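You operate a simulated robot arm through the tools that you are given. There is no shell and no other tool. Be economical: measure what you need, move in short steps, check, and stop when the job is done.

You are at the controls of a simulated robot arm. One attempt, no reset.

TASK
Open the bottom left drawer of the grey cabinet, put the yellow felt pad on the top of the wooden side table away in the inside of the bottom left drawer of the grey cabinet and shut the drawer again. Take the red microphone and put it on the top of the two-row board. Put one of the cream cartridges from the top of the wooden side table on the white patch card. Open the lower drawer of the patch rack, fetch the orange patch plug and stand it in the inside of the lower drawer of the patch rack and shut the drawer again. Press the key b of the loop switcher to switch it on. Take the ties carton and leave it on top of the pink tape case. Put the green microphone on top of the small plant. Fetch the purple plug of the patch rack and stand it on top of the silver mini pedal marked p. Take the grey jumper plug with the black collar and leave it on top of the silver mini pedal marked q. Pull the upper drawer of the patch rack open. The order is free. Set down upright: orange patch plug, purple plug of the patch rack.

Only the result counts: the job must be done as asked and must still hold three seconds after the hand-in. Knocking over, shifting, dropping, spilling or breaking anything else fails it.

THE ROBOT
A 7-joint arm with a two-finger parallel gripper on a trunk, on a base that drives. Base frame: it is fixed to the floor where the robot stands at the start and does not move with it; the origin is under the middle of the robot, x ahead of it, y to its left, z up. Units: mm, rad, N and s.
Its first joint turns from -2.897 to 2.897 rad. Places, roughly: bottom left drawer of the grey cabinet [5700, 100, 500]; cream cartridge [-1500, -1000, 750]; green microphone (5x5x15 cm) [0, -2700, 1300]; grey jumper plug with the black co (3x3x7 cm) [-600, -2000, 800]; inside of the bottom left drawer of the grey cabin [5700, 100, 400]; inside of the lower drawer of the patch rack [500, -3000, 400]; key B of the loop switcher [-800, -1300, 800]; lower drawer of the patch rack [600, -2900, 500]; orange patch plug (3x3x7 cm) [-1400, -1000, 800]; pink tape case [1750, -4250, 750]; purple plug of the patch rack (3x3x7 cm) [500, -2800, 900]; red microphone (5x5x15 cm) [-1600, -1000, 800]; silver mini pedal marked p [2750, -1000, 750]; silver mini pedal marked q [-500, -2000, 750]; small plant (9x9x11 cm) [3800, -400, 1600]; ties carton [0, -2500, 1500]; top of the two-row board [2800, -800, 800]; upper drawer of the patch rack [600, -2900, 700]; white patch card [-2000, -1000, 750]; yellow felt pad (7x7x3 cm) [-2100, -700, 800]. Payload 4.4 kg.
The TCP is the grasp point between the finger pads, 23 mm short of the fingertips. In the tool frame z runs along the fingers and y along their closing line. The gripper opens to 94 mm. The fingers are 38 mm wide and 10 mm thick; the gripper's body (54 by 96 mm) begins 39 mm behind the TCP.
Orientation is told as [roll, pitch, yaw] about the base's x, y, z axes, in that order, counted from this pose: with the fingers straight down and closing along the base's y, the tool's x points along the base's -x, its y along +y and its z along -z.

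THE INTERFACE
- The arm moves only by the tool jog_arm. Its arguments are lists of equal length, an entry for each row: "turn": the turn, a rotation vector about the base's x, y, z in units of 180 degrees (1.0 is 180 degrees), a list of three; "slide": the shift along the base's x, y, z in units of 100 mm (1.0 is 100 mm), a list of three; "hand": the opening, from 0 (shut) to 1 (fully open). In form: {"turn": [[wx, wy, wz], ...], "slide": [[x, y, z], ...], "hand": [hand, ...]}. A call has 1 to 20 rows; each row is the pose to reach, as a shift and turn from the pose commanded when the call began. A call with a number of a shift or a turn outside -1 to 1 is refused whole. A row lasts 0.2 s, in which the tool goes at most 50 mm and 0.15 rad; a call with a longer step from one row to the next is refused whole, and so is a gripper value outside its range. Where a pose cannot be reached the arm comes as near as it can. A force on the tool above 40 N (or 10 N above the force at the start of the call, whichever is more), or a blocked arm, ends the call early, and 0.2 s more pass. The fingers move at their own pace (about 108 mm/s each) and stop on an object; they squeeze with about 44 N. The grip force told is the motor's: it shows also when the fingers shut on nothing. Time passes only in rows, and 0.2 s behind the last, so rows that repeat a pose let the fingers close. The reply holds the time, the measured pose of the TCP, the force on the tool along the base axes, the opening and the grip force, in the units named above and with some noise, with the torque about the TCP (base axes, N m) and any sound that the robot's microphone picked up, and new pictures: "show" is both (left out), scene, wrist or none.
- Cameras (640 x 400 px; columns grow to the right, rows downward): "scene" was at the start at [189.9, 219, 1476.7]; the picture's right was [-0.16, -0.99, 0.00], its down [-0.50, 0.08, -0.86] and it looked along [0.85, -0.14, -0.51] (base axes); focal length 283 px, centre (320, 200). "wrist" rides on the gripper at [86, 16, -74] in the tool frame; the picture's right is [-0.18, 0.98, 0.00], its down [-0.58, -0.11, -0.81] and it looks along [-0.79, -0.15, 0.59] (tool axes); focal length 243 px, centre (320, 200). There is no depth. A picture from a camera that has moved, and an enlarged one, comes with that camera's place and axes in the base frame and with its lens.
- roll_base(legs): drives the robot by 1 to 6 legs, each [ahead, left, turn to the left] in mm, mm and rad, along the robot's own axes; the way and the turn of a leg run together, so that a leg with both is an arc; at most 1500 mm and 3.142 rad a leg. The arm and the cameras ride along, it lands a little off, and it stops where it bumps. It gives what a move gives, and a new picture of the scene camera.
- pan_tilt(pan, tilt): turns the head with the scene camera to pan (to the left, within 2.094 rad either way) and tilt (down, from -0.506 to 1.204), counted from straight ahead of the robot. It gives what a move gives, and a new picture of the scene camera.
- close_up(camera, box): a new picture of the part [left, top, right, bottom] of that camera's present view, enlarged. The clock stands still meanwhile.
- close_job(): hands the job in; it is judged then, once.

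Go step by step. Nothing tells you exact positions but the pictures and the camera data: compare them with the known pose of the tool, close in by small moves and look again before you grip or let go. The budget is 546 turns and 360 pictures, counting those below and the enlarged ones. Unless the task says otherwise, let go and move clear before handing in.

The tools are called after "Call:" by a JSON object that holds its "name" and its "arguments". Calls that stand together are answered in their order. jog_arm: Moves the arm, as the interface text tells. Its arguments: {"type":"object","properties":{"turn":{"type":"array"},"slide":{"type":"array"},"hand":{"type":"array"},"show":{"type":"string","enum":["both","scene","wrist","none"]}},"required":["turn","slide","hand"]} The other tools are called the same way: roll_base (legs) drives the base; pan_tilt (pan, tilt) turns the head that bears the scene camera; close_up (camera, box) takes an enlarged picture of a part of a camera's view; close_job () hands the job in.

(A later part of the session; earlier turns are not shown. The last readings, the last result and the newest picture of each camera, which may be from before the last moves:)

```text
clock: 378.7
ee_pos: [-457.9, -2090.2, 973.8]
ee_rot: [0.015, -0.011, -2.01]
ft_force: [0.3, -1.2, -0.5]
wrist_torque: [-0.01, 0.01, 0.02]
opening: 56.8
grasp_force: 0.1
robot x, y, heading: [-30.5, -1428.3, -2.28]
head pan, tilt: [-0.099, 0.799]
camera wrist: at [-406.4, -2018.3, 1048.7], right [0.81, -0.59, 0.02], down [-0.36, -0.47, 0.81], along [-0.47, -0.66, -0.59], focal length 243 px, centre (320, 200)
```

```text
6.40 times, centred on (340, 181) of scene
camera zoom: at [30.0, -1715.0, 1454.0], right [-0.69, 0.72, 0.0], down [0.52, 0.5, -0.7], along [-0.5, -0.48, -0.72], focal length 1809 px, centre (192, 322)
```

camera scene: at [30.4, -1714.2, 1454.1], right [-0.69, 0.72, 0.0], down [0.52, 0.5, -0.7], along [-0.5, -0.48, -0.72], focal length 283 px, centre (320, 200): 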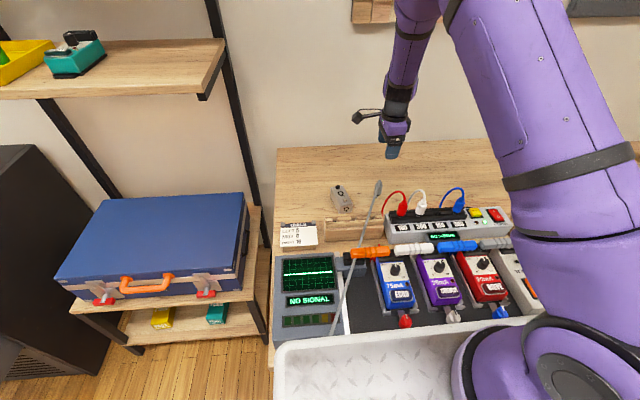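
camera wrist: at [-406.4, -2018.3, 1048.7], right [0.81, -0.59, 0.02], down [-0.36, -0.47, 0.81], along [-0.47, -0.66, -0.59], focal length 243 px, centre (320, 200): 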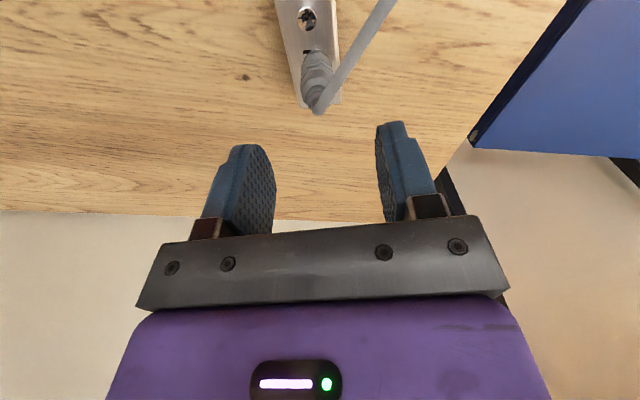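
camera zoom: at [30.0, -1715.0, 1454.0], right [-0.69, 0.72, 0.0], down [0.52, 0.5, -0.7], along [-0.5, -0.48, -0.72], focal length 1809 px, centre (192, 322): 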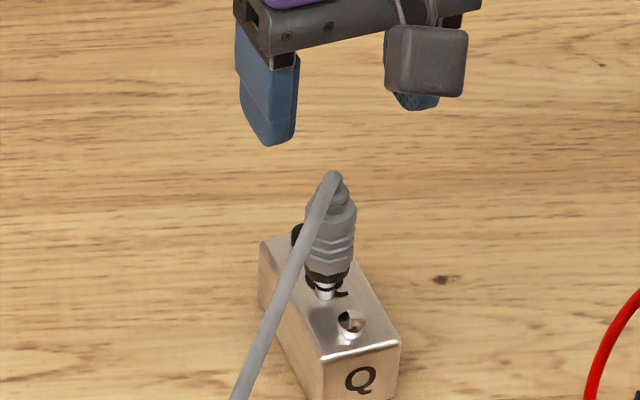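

The jumper is done. Next is key B of the loop switcher: I raise the arm, straighten the tool and drive right along the table.

Call:
{"name": "jog_arm", "arguments": {"turn": [[0, 0, -0.04], [0, 0, -0.08], [0, 0, -0.086]], "slide": [[0, 0, 0.3], [0, 0, 0.6], [0, 0, 0.8]], "hand": [0, 0, 0], "show": "none"}}

Call:
{"name": "roll_base", "arguments": {"legs": [[-340, 0, 0], [0, -716, 0]]}}

Call:
{"name": "pan_tilt", "arguments": {"pan": -0.3, "tilt": 0.8}}

```text
clock: 379.5
ee_pos: [-458.3, -2089.9, 1058.3]
ee_rot: [0.017, -0.013, -2.284]
ft_force: [0.2, 0.1, -0.7]
wrist_torque: [-0.01, -0.02, 0.01]
opening: 0.0
grasp_force: 42.4
robot x, y, heading: [-27.8, -1425.6, -2.274]
head pan, tilt: [-0.099, 0.799]
```

```text
clock: 380.8
ee_pos: [-454.9, -2080.5, 1057.8]
ee_rot: [0.018, -0.013, -2.284]
ft_force: [-0.1, 0.1, 0.2]
wrist_torque: [-0.02, -0.02, -0.02]
opening: 0.0
grasp_force: 42.2
robot x, y, heading: [-16.2, -1421.7, -2.28]
head pan, tilt: [-0.099, 0.799]
stopped in leg 1: the robot was blocked; the commanded pose is now the measured one
camera scene: at [35.6, -1707.8, 1454.0], right [-0.69, 0.73, 0.0], down [0.52, 0.49, -0.7], along [-0.51, -0.48, -0.72], focal length 283 px, centre (320, 200)
```

scene: 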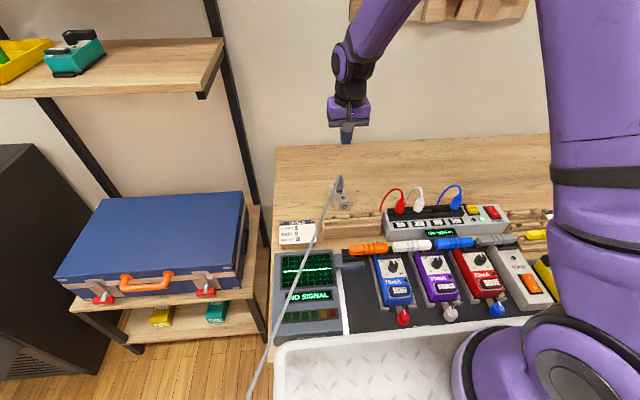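

```text
clock: 381.5
ee_pos: [-454.6, -2080.9, 1056.4]
ee_rot: [0.018, -0.012, -2.285]
ft_force: [-0.5, -0.2, -0.2]
wrist_torque: [-0.05, 0.02, 0.01]
opening: 0.3
grasp_force: 42.1
robot x, y, heading: [-21.3, -1421.8, -2.278]
head pan, tilt: [-0.3, 0.799]
camera scene: at [25.7, -1695.0, 1454.0], right [-0.53, 0.85, 0.0], down [0.61, 0.38, -0.7], along [-0.59, -0.37, -0.72], focal length 283 px, centre (320, 200)
```

scene: 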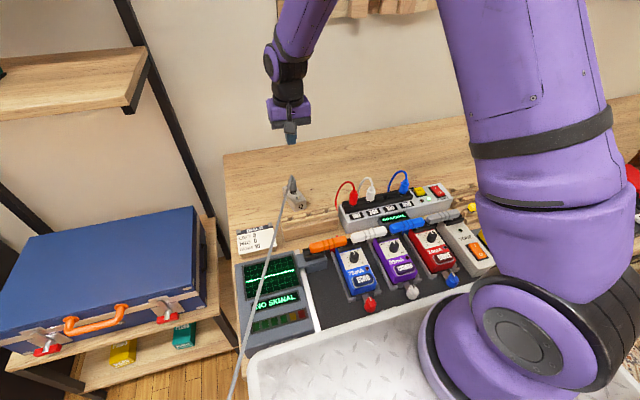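

The base is blocked going backward too. I look around the robot for the reason.

Call:
{"name": "pan_tilt", "arguments": {"pan": 2.09, "tilt": 1.0}}

Call:
{"name": "pan_tilt", "arguments": {"pan": 1.0, "tilt": 1.1}}

Call:
{"name": "pan_tilt", "arguments": {"pan": -2.09, "tilt": 0.9}}

```text
clock: 383.7
ee_pos: [-453.6, -2081.1, 1055.9]
ee_rot: [0.019, -0.012, -2.286]
ft_force: [0.1, 0.4, 0.1]
wrist_torque: [0.01, 0.01, 0.01]
opening: 0.1
grasp_force: 42.0
robot x, y, heading: [-20.4, -1422.7, -2.283]
head pan, tilt: [2.089, 1.0]
camera scene: at [162.4, -1665.8, 1438.9], right [-0.19, -0.98, 0.0], down [-0.83, 0.16, -0.54], along [0.53, -0.1, -0.84], focal length 283 px, centre (320, 200)
```

scene: 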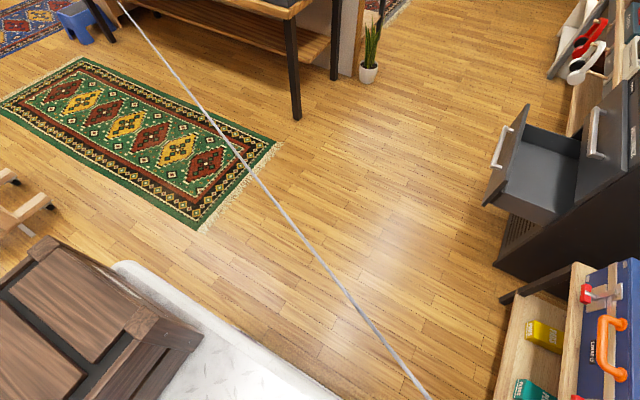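

```text
clock: 385.0
ee_pos: [-454.3, -2080.8, 1055.6]
ee_rot: [0.019, -0.013, -2.287]
ft_force: [0.1, 0.2, -0.4]
wrist_torque: [0.0, 0.01, 0.03]
opening: 0.1
grasp_force: 42.5
robot x, y, heading: [-22.6, -1420.7, -2.281]
head pan, tilt: [1.0, 1.1]
camera scene: at [112.0, -1712.8, 1432.3], right [-0.96, -0.28, 0.0], down [-0.25, 0.85, -0.45], along [0.13, -0.44, -0.89], focal length 283 px, centre (320, 200)
```

scene: 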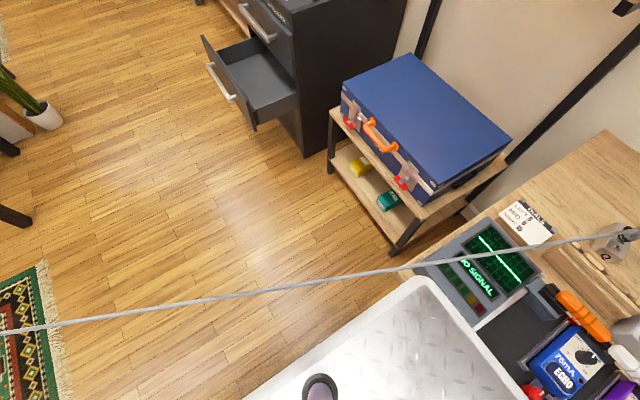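

```text
clock: 387.7
ee_pos: [-453.6, -2079.1, 1057.7]
ee_rot: [0.018, -0.013, -2.287]
ft_force: [-0.5, -1.1, 0.5]
wrist_torque: [-0.01, -0.01, -0.02]
opening: 0.1
grasp_force: 42.4
robot x, y, heading: [-21.4, -1423.1, -2.283]
head pan, tilt: [-2.089, 0.901]
camera scene: at [68.9, -1581.2, 1446.1], right [0.94, 0.33, 0.0], down [0.26, -0.74, -0.62], along [-0.21, 0.59, -0.78], focal length 283 px, centre (320, 200)
```

scene: 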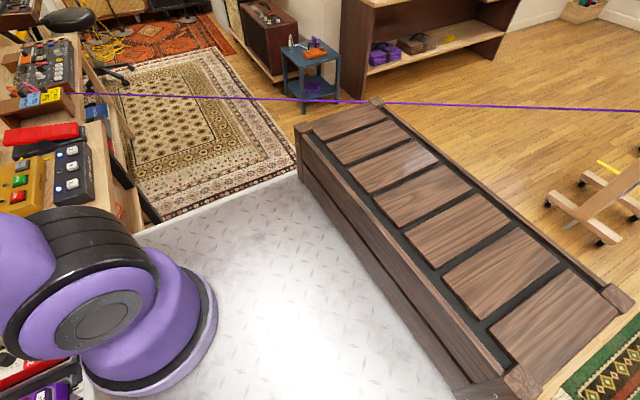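

I see nothing behind. I try a short back move and a small sideways move to see what gives.

Call:
{"name": "roll_base", "arguments": {"legs": [[-60, 0, 0]]}}

Call:
{"name": "pan_tilt", "arguments": {"pan": 0.4, "tilt": 1.2}}

```text
clock: 388.7
ee_pos: [-425.2, -2048.1, 1055.0]
ee_rot: [0.017, -0.008, -2.274]
ft_force: [-1.6, 3.4, -2.0]
wrist_torque: [-0.24, -0.12, 0.02]
opening: 0.0
grasp_force: 42.3
robot x, y, heading: [6.6, -1384.0, -2.269]
head pan, tilt: [-2.089, 0.901]
camera scene: at [91.4, -1541.9, 1446.3], right [0.94, 0.35, 0.0], down [0.27, -0.74, -0.62], along [-0.21, 0.58, -0.78], focal length 283 px, centre (320, 200)
```

scene: 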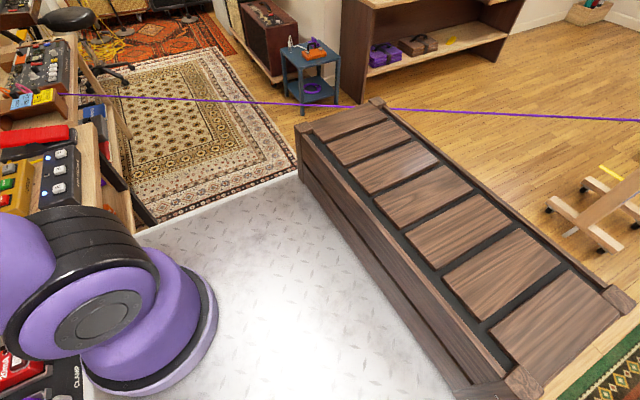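

```text
clock: 390.9
ee_pos: [-423.1, -2049.4, 1056.0]
ee_rot: [0.016, -0.009, -2.273]
ft_force: [0.4, 0.6, 0.5]
wrist_torque: [-0.01, 0.0, 0.01]
opening: 0.2
grasp_force: 42.0
robot x, y, heading: [4.7, -1387.5, -2.268]
head pan, tilt: [0.4, 1.201]
camera scene: at [102.6, -1667.5, 1426.2], right [-0.96, 0.3, 0.0], down [0.28, 0.89, -0.36], along [-0.11, -0.35, -0.93], focal length 283 px, centre (320, 200)
```

scene: 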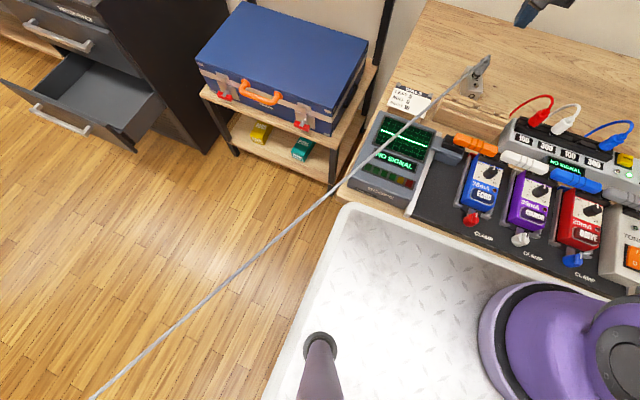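

It is coming free. I back off more, then go right.

Call:
{"name": "roll_base", "arguments": {"legs": [[-260, 0, 0], [0, -700, 0]]}}

Call:
{"name": "pan_tilt", "arguments": {"pan": 0.3, "tilt": 0.7}}

```text
clock: 396.3
ee_pos: [-802.9, -1391.7, 1055.2]
ee_rot: [0.015, -0.008, -2.281]
ft_force: [-0.8, -0.5, 0.7]
wrist_torque: [0.04, 0.01, -0.01]
opening: 0.0
grasp_force: 42.6
robot x, y, heading: [-377.3, -727.4, -2.27]
head pan, tilt: [0.4, 1.201]
camera scene: at [-274.5, -1011.4, 1426.2], right [-0.95, 0.3, 0.0], down [0.28, 0.89, -0.36], along [-0.11, -0.35, -0.93], focal length 283 px, centre (320, 200)
```

scene: 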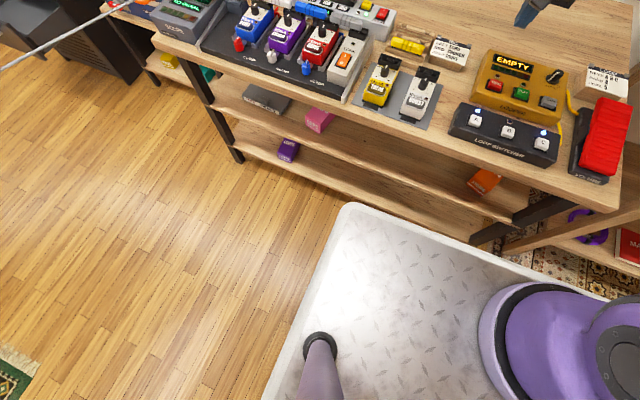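

```text
clock: 397.2
ee_pos: [-802.0, -1391.9, 1055.2]
ee_rot: [0.017, -0.009, -2.278]
ft_force: [0.0, -0.4, 0.3]
wrist_torque: [-0.03, 0.01, 0.03]
opening: 0.0
grasp_force: 42.7
robot x, y, heading: [-372.6, -728.1, -2.269]
head pan, tilt: [0.3, 0.7]
camera scene: at [-291.1, -1036.2, 1462.1], right [-0.92, 0.39, 0.0], down [0.25, 0.59, -0.76], along [-0.3, -0.7, -0.64], focal length 283 px, centre (320, 200)
```

scene: 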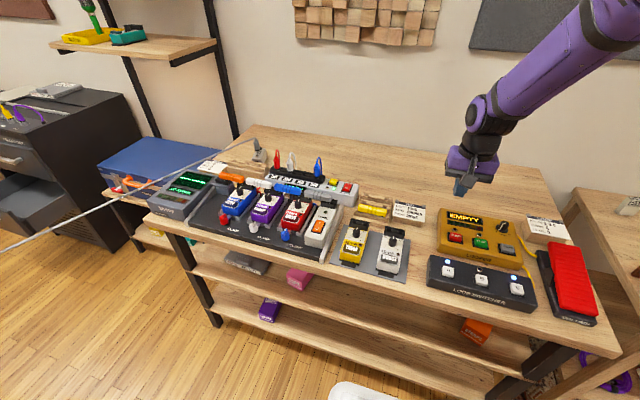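

Call:
{"name": "close_up", "arguments": {"camera": "scene", "box": [410, 210, 570, 310]}}

Call:
{"name": "close_up", "arguments": {"camera": "wrist", "box": [0, 0, 640, 400]}}

Call:
{"name": "close_up", "arguments": {"camera": "scene", "box": [140, 130, 380, 280]}}

```text
4.00 times, centred on (490, 260) of scene
camera zoom: at [-291.1, -1036.2, 1462.1], right [-0.92, 0.39, 0.0], down [0.25, 0.59, -0.76], along [-0.3, -0.7, -0.64], focal length 1131 px, centre (-360, -40)
```

zoom: 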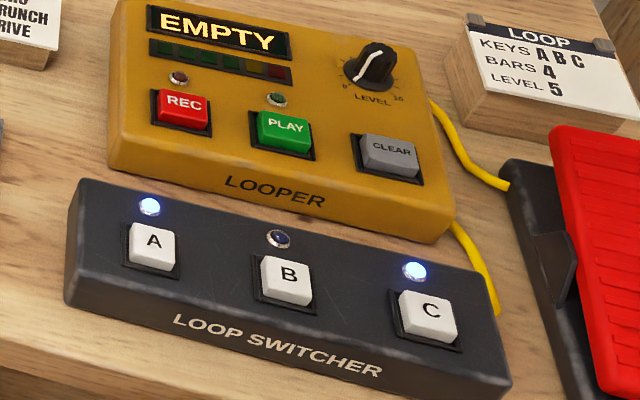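

```text
1.00 times, centred on (320, 200) of wrist (not enlarged: the box is as wide or as high as the picture)
camera zoom: at [-734.5, -1334.4, 1129.8], right [0.63, -0.78, 0.02], down [-0.47, -0.36, 0.81], along [-0.62, -0.52, -0.59], focal length 243 px, centre (320, 200)
```

zoom: 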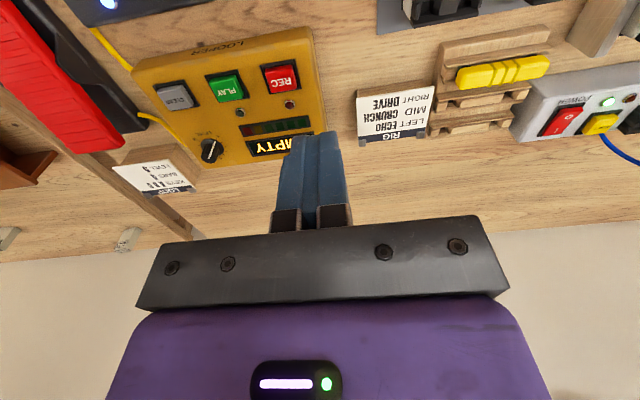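

```text
2.67 times, centred on (260, 205) of scene
camera zoom: at [-291.1, -1036.2, 1462.1], right [-0.92, 0.39, 0.0], down [0.25, 0.59, -0.76], along [-0.3, -0.7, -0.64], focal length 754 px, centre (480, 187)
```

zoom: 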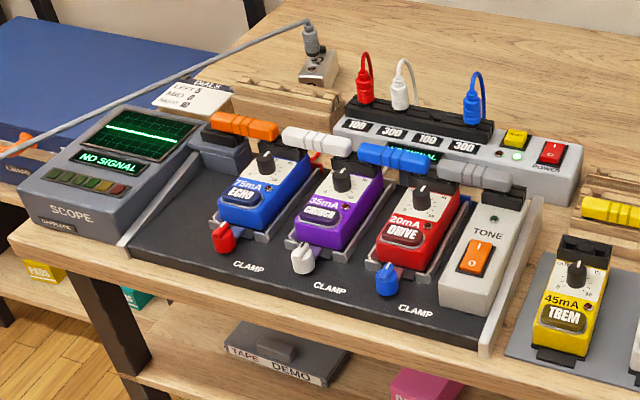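

B's lamp is dark while A and C are lit. I bring the closed fingers over B at about (-833,-1260).

Call:
{"name": "jog_arm", "arguments": {"turn": [[0, 0, 0], [0, 0, 0], [0, 0, 0]], "slide": [[-0.1, 0.45, 0], [-0.2, 0.9, -0.2], [-0.3, 1, -0.6]], "hand": [0, 0, 0], "show": "none"}}

Call:
{"name": "jog_arm", "arguments": {"turn": [[0, 0, 0], [0, 0, 0]], "slide": [[0, 0.3, -0.2], [0, 0.32, -0.4]], "hand": [0, 0], "show": "wrist"}}

Call:
{"name": "close_up", "arguments": {"camera": "scene", "box": [400, 180, 580, 300]}}

```text
refused: row 2 steps farther than a row can; nothing moved
```

```text
clock: 397.8
ee_pos: [-803.7, -1357.9, 1015.5]
ee_rot: [0.016, -0.012, -2.278]
ft_force: [-0.4, -1.1, 0.4]
wrist_torque: [-0.02, -0.01, 0.0]
opening: 0.0
grasp_force: 42.0
robot x, y, heading: [-372.9, -726.2, -2.274]
head pan, tilt: [0.3, 0.7]
camera wrist: at [-736.1, -1301.9, 1090.0], right [0.63, -0.78, 0.02], down [-0.47, -0.36, 0.81], along [-0.62, -0.52, -0.59], focal length 243 px, centre (320, 200)
```

wrist: 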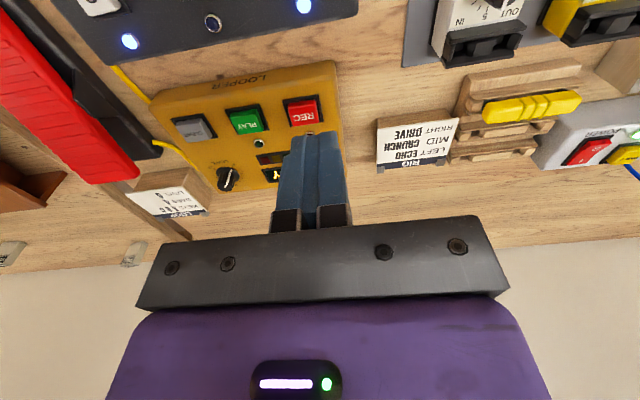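

```text
3.33 times, centred on (490, 240) of scene
camera zoom: at [-290.9, -1036.1, 1462.2], right [-0.92, 0.39, 0.0], down [0.25, 0.59, -0.77], along [-0.3, -0.7, -0.64], focal length 942 px, centre (-247, 67)
```

zoom: 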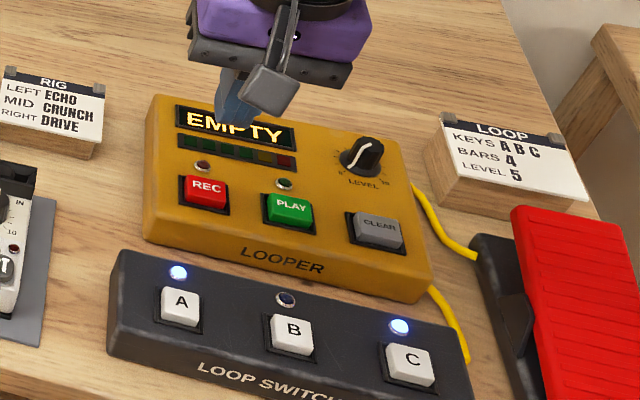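

Key B is near (-827,-1258,860). I move over it and lower to just above.

Call:
{"name": "jog_arm", "arguments": {"turn": [[0, 0, 0], [0, 0, 0], [0, 0, 0], [0, 0, 0]], "slide": [[-0.1, 0.45, 0], [-0.2, 0.9, 0], [-0.23, 1, -0.4], [-0.23, 1, -0.85]], "hand": [0, 0, 0, 0], "show": "wrist"}}

Call:
{"name": "close_up", "arguments": {"camera": "scene", "box": [400, 200, 560, 300]}}

```text
clock: 398.8
ee_pos: [-825.9, -1259.1, 929.9]
ee_rot: [0.015, -0.009, -2.278]
ft_force: [0.5, 0.5, 0.8]
wrist_torque: [-0.01, -0.01, -0.02]
opening: 0.0
grasp_force: 42.7
robot x, y, heading: [-373.5, -726.9, -2.272]
head pan, tilt: [0.3, 0.7]
camera wrist: at [-757.3, -1202.0, 1005.1], right [0.63, -0.78, 0.02], down [-0.47, -0.36, 0.81], along [-0.62, -0.52, -0.59], focal length 243 px, centre (320, 200)
```

wrist: 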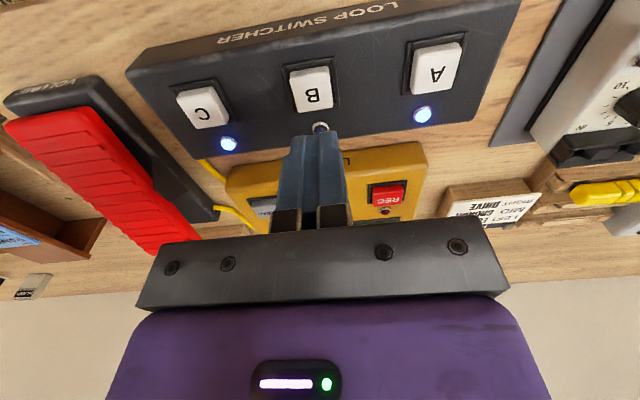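

```text
4.00 times, centred on (480, 250) of scene
camera zoom: at [-290.9, -1035.8, 1462.3], right [-0.92, 0.39, 0.0], down [0.25, 0.59, -0.77], along [-0.3, -0.7, -0.64], focal length 1131 px, centre (-320, 0)
```

zoom: 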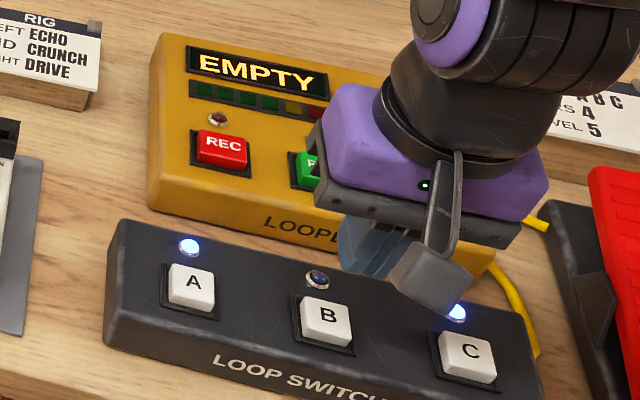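

Aligned within a few millimetres. I correct and press down in small steps.

Call:
{"name": "jog_arm", "arguments": {"turn": [[0, 0, 0], [0, 0, 0], [0, 0, 0], [0, 0, 0], [0, 0, 0], [0, 0, 0], [0, 0, 0]], "slide": [[0, 0.08, -0.2], [0, 0.08, -0.38], [0, 0.08, -0.42], [0, 0.08, -0.45], [0, 0.08, -0.48], [0, 0.08, -0.51], [0, 0.08, -0.54]], "hand": [0, 0, 0, 0, 0, 0, 0], "show": "wrist"}}

```text
clock: 400.4
ee_pos: [-826.4, -1251.3, 874.7]
ee_rot: [0.016, -0.01, -2.279]
ft_force: [-0.2, 0.1, -0.4]
wrist_torque: [-0.03, 0.01, 0.05]
opening: 0.0
grasp_force: 42.5
robot x, y, heading: [-375.3, -727.3, -2.271]
head pan, tilt: [0.3, 0.7]
camera wrist: at [-758.1, -1194.7, 950.5], right [0.63, -0.78, 0.02], down [-0.47, -0.36, 0.81], along [-0.62, -0.52, -0.59], focal length 243 px, centre (320, 200)
```

wrist: 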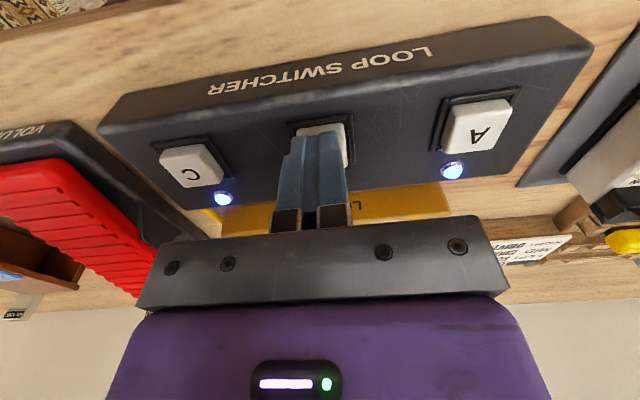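

Just above the key. I continue pressing down slowly.

Call:
{"name": "jog_arm", "arguments": {"turn": [[0, 0, 0], [0, 0, 0], [0, 0, 0], [0, 0, 0], [0, 0, 0]], "slide": [[0, 0, -0.03], [0, 0, -0.06], [0, 0, -0.09], [0, 0, -0.12], [0, 0, -0.15]], "hand": [0, 0, 0, 0, 0], "show": "none"}}

Call:
{"name": "close_up", "arguments": {"camera": "scene", "box": [400, 200, 560, 300]}}

```text
clock: 401.7
ee_pos: [-826.4, -1251.5, 864.4]
ee_rot: [0.018, -0.011, -2.278]
ft_force: [5.6, 5.8, 21.7]
wrist_torque: [0.25, -0.1, -0.03]
opening: 0.0
grasp_force: 41.9
robot x, y, heading: [-371.9, -727.1, -2.273]
head pan, tilt: [0.3, 0.7]
heard: click
stopped in row 5: the force on the tool passed its limit at 42 N (the readings are from after the stop); the commanded pose is now the measured one
```

```text
4.00 times, centred on (480, 250) of scene
camera zoom: at [-290.4, -1035.4, 1462.3], right [-0.92, 0.39, 0.0], down [0.25, 0.59, -0.77], along [-0.3, -0.7, -0.64], focal length 1131 px, centre (-320, 0)
```

zoom: 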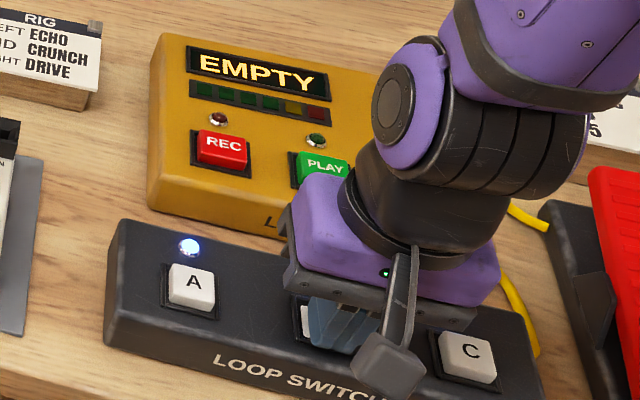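

A click was heard. I rise and check the lamp.

Call:
{"name": "jog_arm", "arguments": {"turn": [[0, 0, 0], [0, 0, 0], [0, 0, 0]], "slide": [[0, 0, 0.3], [0, 0, 0.65], [0, 0, 1]], "hand": [0, 0, 0], "show": "wrist"}}

Call:
{"name": "close_up", "arguments": {"camera": "scene", "box": [400, 200, 560, 300]}}

```text
clock: 402.5
ee_pos: [-825.6, -1252.1, 962.2]
ee_rot: [0.017, -0.012, -2.277]
ft_force: [0.4, -0.3, -0.5]
wrist_torque: [-0.01, 0.0, -0.03]
opening: 0.1
grasp_force: 42.6
robot x, y, heading: [-374.6, -727.1, -2.278]
head pan, tilt: [0.3, 0.7]
camera wrist: at [-757.5, -1196.0, 1036.7], right [0.63, -0.78, 0.02], down [-0.46, -0.36, 0.81], along [-0.62, -0.52, -0.59], focal length 243 px, centre (320, 200)
```

wrist: 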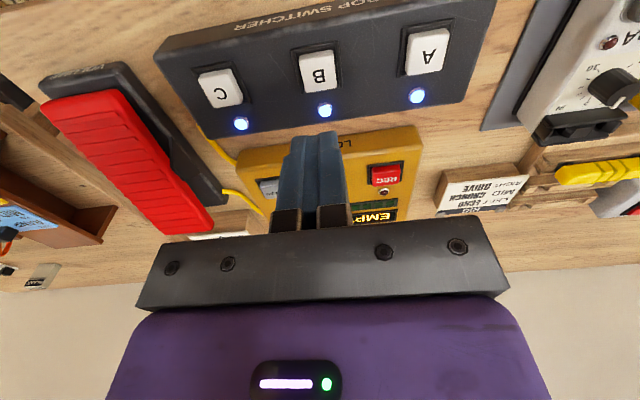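

```text
4.00 times, centred on (480, 250) of scene
camera zoom: at [-291.4, -1036.7, 1462.1], right [-0.92, 0.39, 0.0], down [0.25, 0.59, -0.76], along [-0.3, -0.7, -0.64], focal length 1131 px, centre (-320, 0)
```

zoom: 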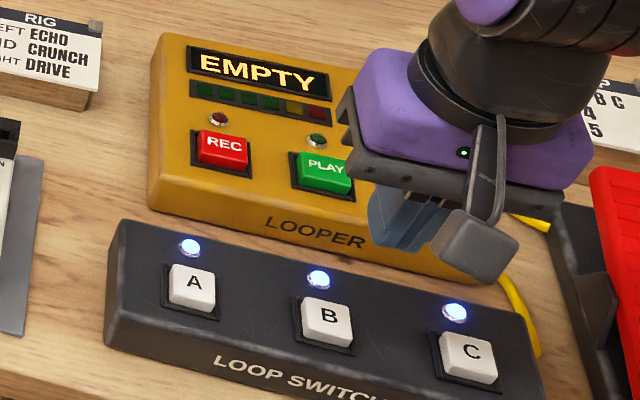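

B is lit. Now I go to fetch the orange plug at the side table, near (-1422,-987).

Call:
{"name": "roll_base", "arguments": {"legs": [[0, -625, 0], [150, 0, 0]]}}

Call:
{"name": "pan_tilt", "arguments": {"pan": 0.05, "tilt": 0.8}}

Call:
{"name": "close_up", "arguments": {"camera": "wrist", "box": [0, 0, 640, 400]}}

```text
clock: 407.1
ee_pos: [-1406.6, -962.3, 962.0]
ee_rot: [0.017, -0.012, -2.268]
ft_force: [1.0, -0.2, 0.1]
wrist_torque: [-0.01, 0.02, 0.0]
opening: 0.1
grasp_force: 42.3
robot x, y, heading: [-958.8, -439.2, -2.268]
head pan, tilt: [0.3, 0.7]
camera scene: at [-873.0, -741.6, 1462.2], right [-0.92, 0.38, 0.0], down [0.25, 0.59, -0.76], along [-0.29, -0.71, -0.64], focal length 283 px, centre (320, 200)
```

scene: 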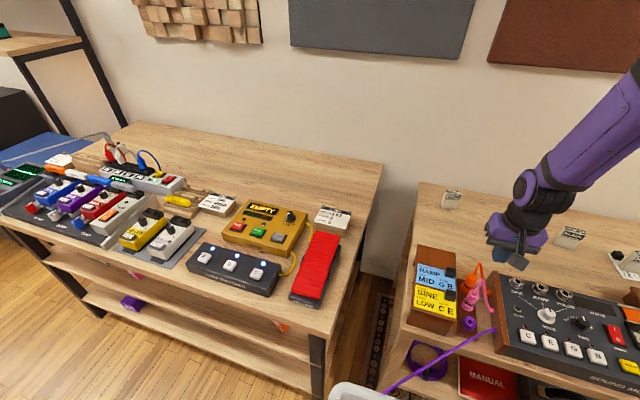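

```text
clock: 407.8
ee_pos: [-1406.2, -961.9, 962.2]
ee_rot: [0.017, -0.011, -2.27]
ft_force: [0.0, 0.4, -0.1]
wrist_torque: [-0.01, 0.0, 0.02]
opening: 0.0
grasp_force: 42.6
robot x, y, heading: [-958.3, -433.7, -2.265]
head pan, tilt: [0.051, 0.799]
camera scene: at [-888.7, -727.7, 1454.0], right [-0.8, 0.6, 0.0], down [0.43, 0.57, -0.7], along [-0.42, -0.56, -0.72], focal length 283 px, centre (320, 200)
```

scene: 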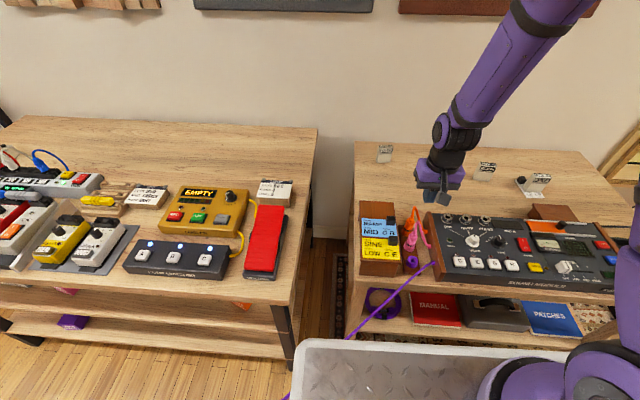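

```text
1.00 times, centred on (320, 200) of wrist (not enlarged: the box is as wide or as high as the picture)
camera zoom: at [-1337.8, -905.1, 1036.7], right [0.63, -0.77, 0.02], down [-0.46, -0.36, 0.81], along [-0.62, -0.52, -0.58], focal length 243 px, centre (320, 200)
```

zoom: 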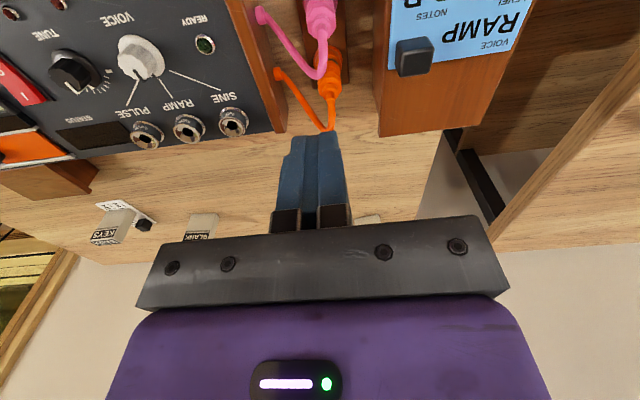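

Call:
{"name": "close_up", "arguments": {"camera": "scene", "box": [350, 180, 470, 280]}}

Call:
{"name": "close_up", "arguments": {"camera": "wrist", "box": [220, 0, 440, 150]}}

```text
4.00 times, centred on (410, 230) of scene
camera zoom: at [-888.7, -727.7, 1454.0], right [-0.8, 0.6, 0.0], down [0.43, 0.57, -0.7], along [-0.42, -0.56, -0.72], focal length 1131 px, centre (-40, 80)
```

zoom: 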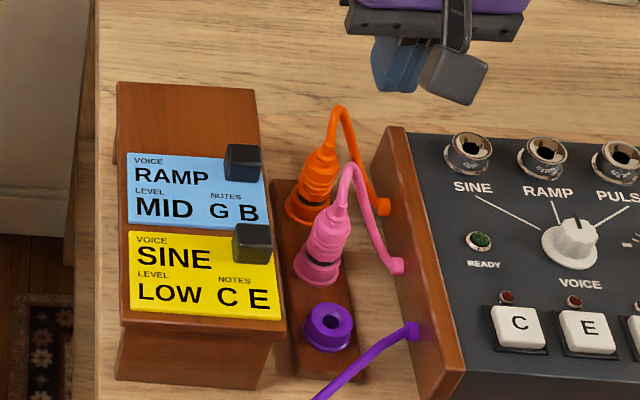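

```text
2.67 times, centred on (330, 75) of wrist
camera zoom: at [-1337.8, -905.1, 1036.7], right [0.63, -0.77, 0.02], down [-0.46, -0.36, 0.81], along [-0.62, -0.52, -0.58], focal length 647 px, centre (293, 533)
```

zoom: 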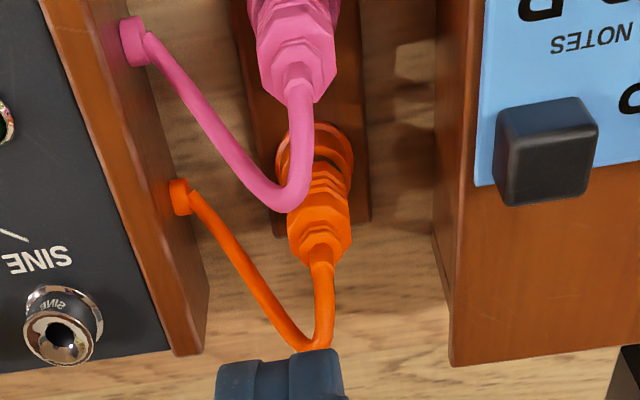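

The orange plug's top is at (-1426,-995,828), with about 45 mm free to its left and 55 mm to its right. I go over it with a narrow opening.

Call:
{"name": "jog_arm", "arguments": {"turn": [[0, 0, 0], [0, 0, 0], [0, 0, 0]], "slide": [[-0.2, -0.33, 0], [-0.2, -0.33, -0.4], [-0.2, -0.33, -0.8]], "hand": [0.47, 0.47, 0.47], "show": "wrist"}}

Call:
{"name": "close_up", "arguments": {"camera": "scene", "box": [350, 160, 470, 260]}}

```text
clock: 408.6
ee_pos: [-1428.0, -995.8, 882.6]
ee_rot: [0.018, -0.01, -2.268]
ft_force: [-0.7, -0.1, 0.8]
wrist_torque: [0.01, 0.07, 0.0]
opening: 44.1
grasp_force: 0.1
robot x, y, heading: [-955.2, -435.2, -2.27]
head pan, tilt: [0.051, 0.799]
camera wrist: at [-1359.9, -938.9, 957.4], right [0.63, -0.77, 0.02], down [-0.46, -0.36, 0.81], along [-0.62, -0.52, -0.58], focal length 243 px, centre (320, 200)
```

wrist: 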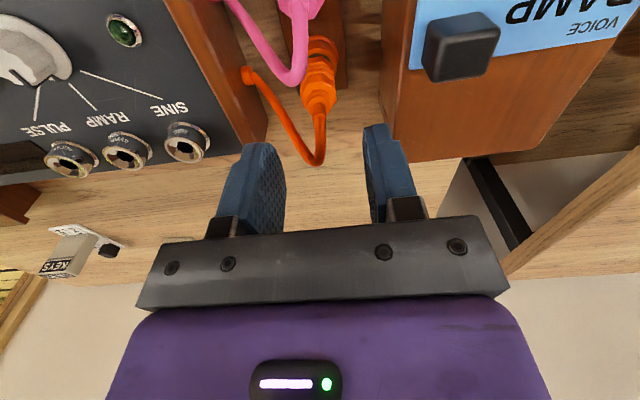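

```text
4.00 times, centred on (410, 210) of scene
camera zoom: at [-888.4, -727.2, 1454.0], right [-0.8, 0.6, 0.0], down [0.43, 0.57, -0.7], along [-0.42, -0.56, -0.72], focal length 1131 px, centre (-40, 160)
```

zoom: 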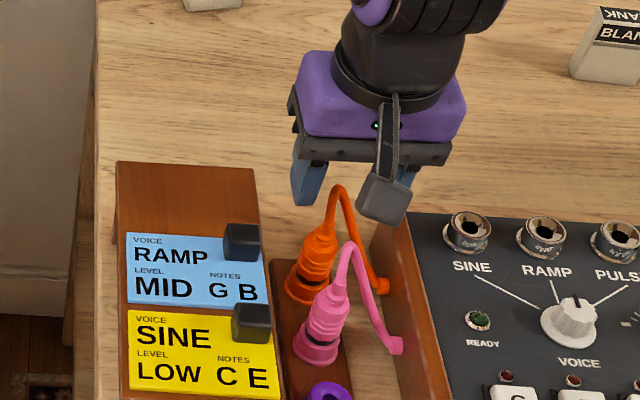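

Nearly aligned. I correct 5 mm toward me and descend around the plug.

Call:
{"name": "jog_arm", "arguments": {"turn": [[0, 0, 0], [0, 0, 0], [0, 0, 0]], "slide": [[0.035, 0.04, -0.2], [0.035, 0.04, -0.4], [0.035, 0.04, -0.6]], "hand": [0.47, 0.47, 0.47], "show": "wrist"}}

```text
clock: 409.4
ee_pos: [-1423.1, -991.6, 821.8]
ee_rot: [0.016, -0.013, -2.269]
ft_force: [-0.1, 0.7, -0.1]
wrist_torque: [0.05, -0.02, 0.02]
opening: 44.5
grasp_force: 0.0
robot x, y, heading: [-956.3, -439.2, -2.263]
head pan, tilt: [0.051, 0.799]
camera wrist: at [-1355.1, -934.9, 897.0], right [0.63, -0.77, 0.02], down [-0.46, -0.36, 0.81], along [-0.62, -0.52, -0.58], focal length 243 px, centre (320, 200)
```

wrist: 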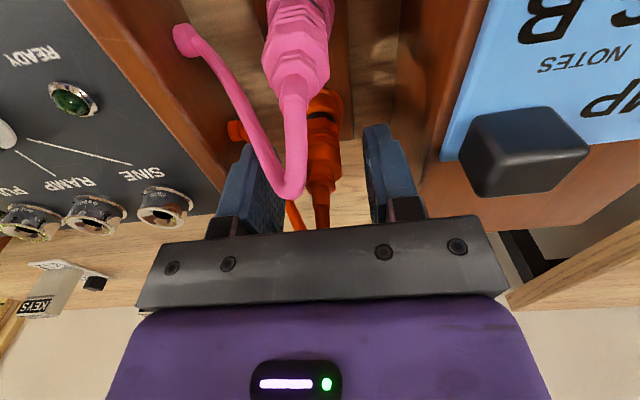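

The plug is between the fingers. I lower 14 mm and close.

Call:
{"name": "jog_arm", "arguments": {"turn": [[0, 0, 0], [0, 0, 0], [0, 0, 0], [0, 0, 0]], "slide": [[0, 0, -0.15], [0, 0, -0.15], [0, 0, -0.15], [0, 0, -0.15]], "hand": [0.47, 0.1, 0.1, 0.1], "show": "none"}}

Call:
{"name": "jog_arm", "arguments": {"turn": [[0, 0, 0], [0, 0, 0], [0, 0, 0], [0, 0, 0]], "slide": [[0, 0, 0.1], [0, 0, 0.2], [0, 0, 0.5], [0, 0, 0.9]], "hand": [0.1, 0.1, 0.1, 0.1], "show": "both"}}

```text
clock: 410.4
ee_pos: [-1424.2, -991.5, 807.4]
ee_rot: [0.018, -0.012, -2.269]
ft_force: [0.8, -0.1, -0.8]
wrist_torque: [-0.01, -0.03, 0.02]
opening: 22.0
grasp_force: 43.9
robot x, y, heading: [-957.7, -430.5, -2.266]
head pan, tilt: [0.051, 0.799]
```

```text
clock: 411.4
ee_pos: [-1422.7, -991.7, 896.6]
ee_rot: [0.017, -0.011, -2.268]
ft_force: [-1.2, -0.6, -0.6]
wrist_torque: [0.03, 0.0, 0.01]
opening: 22.0
grasp_force: 44.0
robot x, y, heading: [-954.9, -433.6, -2.263]
head pan, tilt: [0.051, 0.799]
camera scene: at [-889.1, -728.1, 1453.9], right [-0.8, 0.6, 0.0], down [0.43, 0.57, -0.7], along [-0.42, -0.56, -0.72], focal length 283 px, centre (320, 200)
camera wrist: at [-1354.8, -934.2, 970.2], right [0.64, -0.77, 0.02], down [-0.46, -0.36, 0.81], along [-0.62, -0.52, -0.59], focal length 243 px, centre (320, 200)
```

scene: 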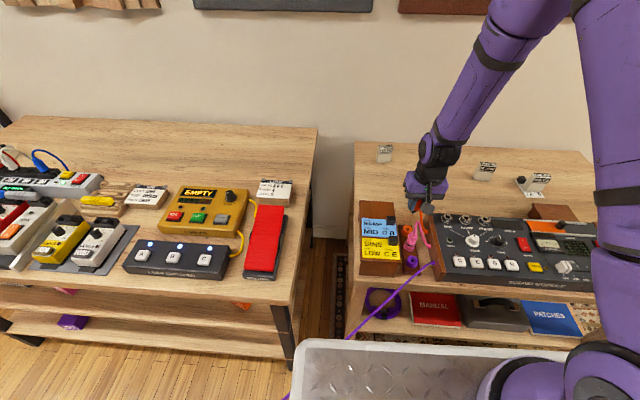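
wrist: 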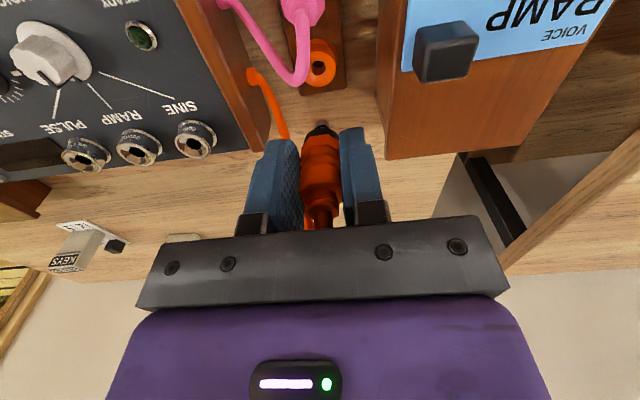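

The orange plug is out. I raise it and drive to the rack's open lower drawer.

Call:
{"name": "jog_arm", "arguments": {"turn": [[0, 0, 0], [0, 0, 0]], "slide": [[0, 0, 0.5], [0, 0, 1]], "hand": [0.1, 0.1], "show": "none"}}

Call:
{"name": "roll_base", "arguments": {"legs": [[-250, 0, 0], [-35, 750, 0], [-35, 750, 0], [180, 1351, 0], [0, 0, -0.055]]}}

Call:
{"name": "pan_tilt", "arguments": {"pan": 0, "tilt": 0.8}}

```text
clock: 412.0
ee_pos: [-1424.1, -992.0, 997.6]
ee_rot: [0.015, -0.01, -2.27]
ft_force: [0.2, 0.0, -1.4]
wrist_torque: [0.04, -0.02, 0.0]
opening: 22.1
grasp_force: 44.0
robot x, y, heading: [-959.1, -432.5, -2.258]
head pan, tilt: [0.051, 0.799]
```

```text
clock: 427.9
ee_pos: [792.2, -2666.5, 996.7]
ee_rot: [0.017, -0.013, -2.335]
ft_force: [-0.1, 0.5, -0.8]
wrist_torque: [0.01, -0.02, -0.06]
opening: 21.7
grasp_force: 43.5
robot x, y, heading: [1295.0, -2140.1, -2.331]
head pan, tilt: [0.051, 0.799]
camera scene: at [1342.7, -2438.2, 1453.9], right [-0.76, 0.65, 0.0], down [0.47, 0.54, -0.7], along [-0.45, -0.53, -0.72], focal length 283 px, centre (320, 200)
```

scene: 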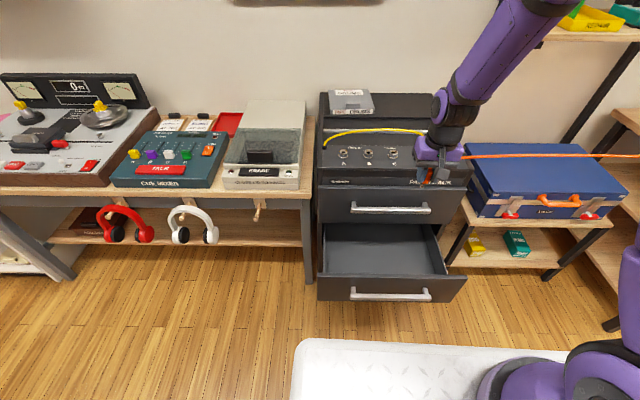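

```text
clock: 428.5
ee_pos: [791.7, -2667.2, 998.2]
ee_rot: [0.018, -0.012, -2.335]
ft_force: [-0.3, -0.4, -0.5]
wrist_torque: [0.05, -0.02, 0.01]
opening: 22.1
grasp_force: 44.5
robot x, y, heading: [1290.3, -2141.9, -2.333]
head pan, tilt: [0.0, 0.799]
camera scene: at [1339.7, -2435.5, 1453.9], right [-0.72, 0.69, 0.0], down [0.49, 0.52, -0.7], along [-0.48, -0.51, -0.72], focal length 283 px, centre (320, 200)
```

scene: 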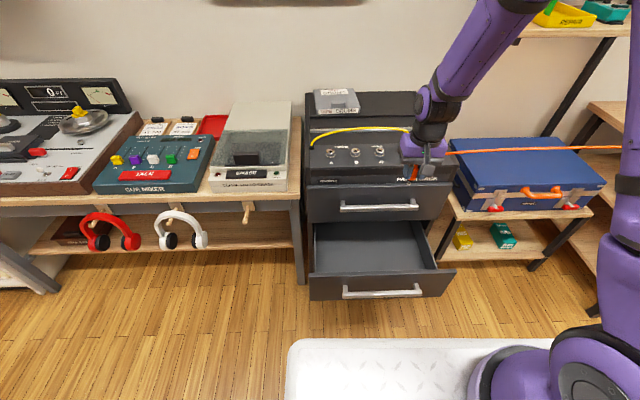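

I turn the tool so the camera sits left, move over the drawer's middle and lower partway.

Call:
{"name": "jog_arm", "arguments": {"turn": [[0, 0, -0.046], [0, 0, -0.092], [0, 0, -0.138], [0, 0, -0.184], [0, 0, -0.23], [0, 0, -0.276], [0, 0, -0.322], [0, 0, -0.368], [0, 0, -0.414], [0, 0, -0.46], [0, 0, -0.498]], "slide": [[0, 0, 0], [0, 0, 0], [0, 0, 0], [0, 0, 0], [0, 0, 0], [-0.1, -0.2, 0], [-0.2, -0.4, 0], [-0.26, -0.52, 0], [-0.26, -0.52, -0.3], [-0.26, -0.52, -0.6], [-0.26, -0.52, -1]], "hand": [0.1, 0.1, 0.1, 0.1, 0.1, 0.1, 0.1, 0.1, 0.1, 0.1, 0.1], "show": "none"}}

Call:
{"name": "jog_arm", "arguments": {"turn": [[0, 0, 0], [0, 0, 0]], "slide": [[0, 0, -0.5], [0, 0, -1]], "hand": [0.1, 0.1], "show": "none"}}

Call:
{"name": "jog_arm", "arguments": {"turn": [[0, 0, 0], [0, 0, 0]], "slide": [[0, 0, -0.5], [0, 0, -1]], "hand": [0.1, 0.1], "show": "both"}}

```text
clock: 430.9
ee_pos: [765.6, -2719.3, 896.9]
ee_rot: [0.017, -0.014, 2.382]
ft_force: [-0.3, 0.0, 0.4]
wrist_torque: [-0.05, 0.03, 0.01]
opening: 22.0
grasp_force: 44.2
robot x, y, heading: [1289.8, -2141.3, -2.331]
head pan, tilt: [0.0, 0.799]
```

```text
clock: 431.5
ee_pos: [765.8, -2718.0, 797.7]
ee_rot: [0.02, -0.011, 2.382]
ft_force: [-0.3, -0.1, 0.1]
wrist_torque: [-0.01, 0.02, 0.01]
opening: 22.3
grasp_force: 43.2
robot x, y, heading: [1297.6, -2142.2, -2.336]
head pan, tilt: [0.0, 0.799]
```

```text
clock: 432.1
ee_pos: [765.3, -2717.8, 699.1]
ee_rot: [0.018, -0.013, 2.383]
ft_force: [0.1, -1.0, -0.3]
wrist_torque: [0.02, -0.01, 0.05]
opening: 21.7
grasp_force: 43.9
robot x, y, heading: [1292.1, -2140.5, -2.329]
head pan, tilt: [0.0, 0.799]
camera scene: at [1340.1, -2435.1, 1454.0], right [-0.72, 0.69, 0.0], down [0.49, 0.52, -0.7], along [-0.48, -0.51, -0.72], focal length 283 px, centre (320, 200)
camera wrist: at [819.1, -2789.8, 772.9], right [-0.81, -0.59, 0.02], down [-0.33, 0.48, 0.81], along [-0.49, 0.65, -0.58], focal length 243 px, centre (320, 200)
```

scene: 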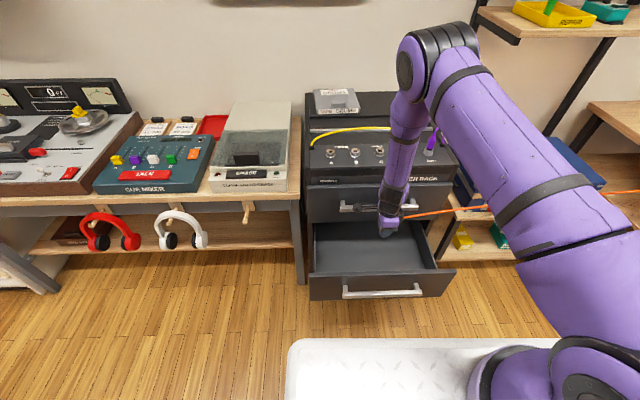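
wrist: 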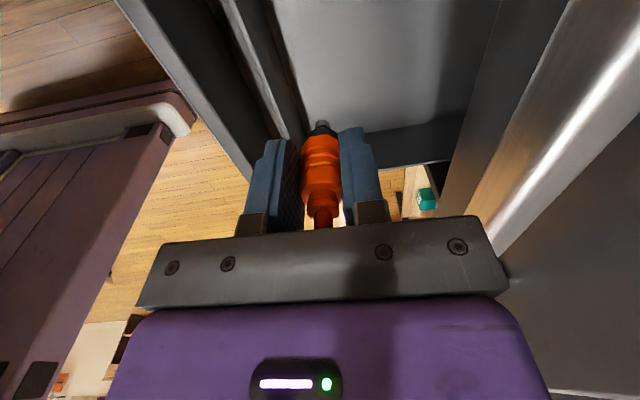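

Centred over the drawer. I continue down.

Call:
{"name": "jog_arm", "arguments": {"turn": [[0, 0, 0], [0, 0, 0], [0, 0, 0], [0, 0, 0]], "slide": [[0, 0, -0.25], [0, 0, -0.5], [0, 0, -0.75], [0, 0, -1]], "hand": [0.1, 0.1, 0.1, 0.1], "show": "none"}}

Call:
{"name": "jog_arm", "arguments": {"turn": [[0, 0, 0], [0, 0, 0], [0, 0, 0], [0, 0, 0]], "slide": [[0, 0, -0.25], [0, 0, -0.5], [0, 0, -0.7], [0, 0, -0.8]], "hand": [0.1, 0.1, 0.1, 0.1], "show": "both"}}

```text
clock: 433.1
ee_pos: [764.6, -2719.3, 599.1]
ee_rot: [0.016, -0.011, 2.383]
ft_force: [-0.2, -0.4, -0.3]
wrist_torque: [0.02, 0.03, 0.01]
opening: 22.1
grasp_force: 43.2
robot x, y, heading: [1295.0, -2137.2, -2.332]
head pan, tilt: [0.0, 0.799]
```

```text
clock: 434.1
ee_pos: [766.0, -2717.5, 518.9]
ee_rot: [0.015, -0.013, 2.384]
ft_force: [-0.2, -0.5, -0.6]
wrist_torque: [0.04, -0.01, -0.03]
opening: 21.7
grasp_force: 44.0
robot x, y, heading: [1290.7, -2143.6, -2.335]
head pan, tilt: [0.0, 0.799]
camera scene: at [1339.7, -2435.4, 1453.9], right [-0.72, 0.69, 0.0], down [0.49, 0.52, -0.7], along [-0.48, -0.51, -0.72], focal length 283 px, centre (320, 200)
camera wrist: at [818.6, -2788.6, 592.6], right [-0.81, -0.59, 0.02], down [-0.33, 0.48, 0.81], along [-0.49, 0.65, -0.58], focal length 243 px, centre (320, 200)
```

scene: 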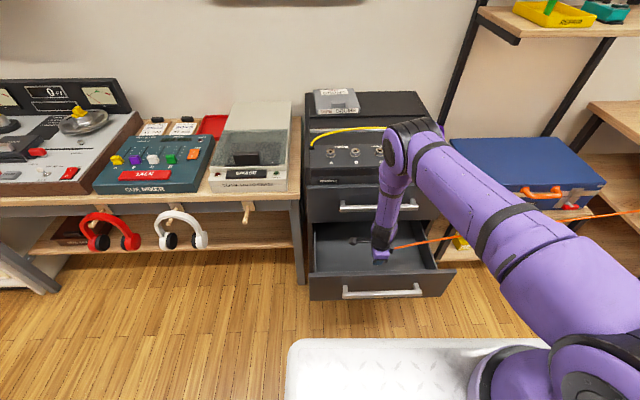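
wrist: 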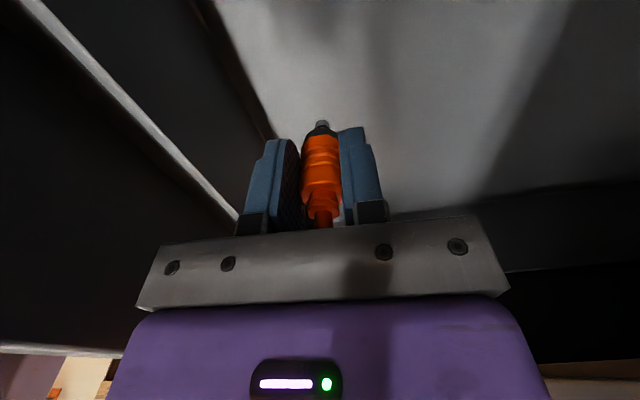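

Close to the floor. I lower in fine steps until contact.

Call:
{"name": "jog_arm", "arguments": {"turn": [[0, 0, 0], [0, 0, 0], [0, 0, 0], [0, 0, 0], [0, 0, 0], [0, 0, 0], [0, 0, 0], [0, 0, 0], [0, 0, 0], [0, 0, 0], [0, 0, 0], [0, 0, 0]], "slide": [[0, 0, -0.04], [0, 0, -0.08], [0, 0, -0.12], [0, 0, -0.16], [0, 0, -0.2], [0, 0, -0.24], [0, 0, -0.28], [0, 0, -0.32], [0, 0, -0.36], [0, 0, -0.4], [0, 0, -0.44], [0, 0, -0.48]], "hand": [0.1, 0.1, 0.1, 0.1, 0.1, 0.1, 0.1, 0.1, 0.1, 0.1, 0.1, 0.1], "show": "wrist"}}

```text
clock: 436.7
ee_pos: [765.8, -2717.6, 469.3]
ee_rot: [0.016, -0.012, 2.381]
ft_force: [0.3, 0.0, -1.5]
wrist_torque: [0.01, -0.01, 0.01]
opening: 22.1
grasp_force: 43.8
robot x, y, heading: [1295.9, -2140.6, -2.335]
head pan, tilt: [0.0, 0.799]
camera wrist: at [819.6, -2789.4, 544.0], right [-0.81, -0.59, 0.02], down [-0.33, 0.48, 0.81], along [-0.48, 0.65, -0.58], focal length 243 px, centre (320, 200)
```

wrist: 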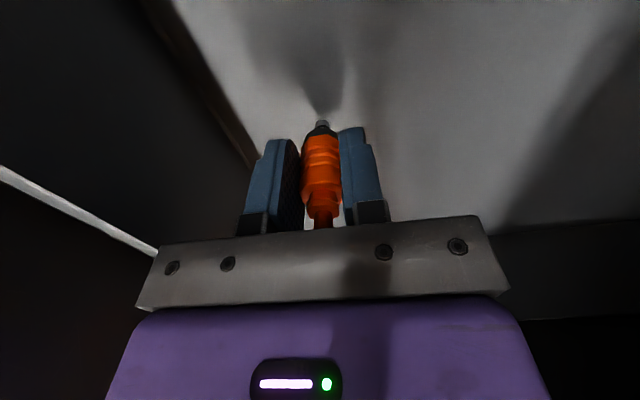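

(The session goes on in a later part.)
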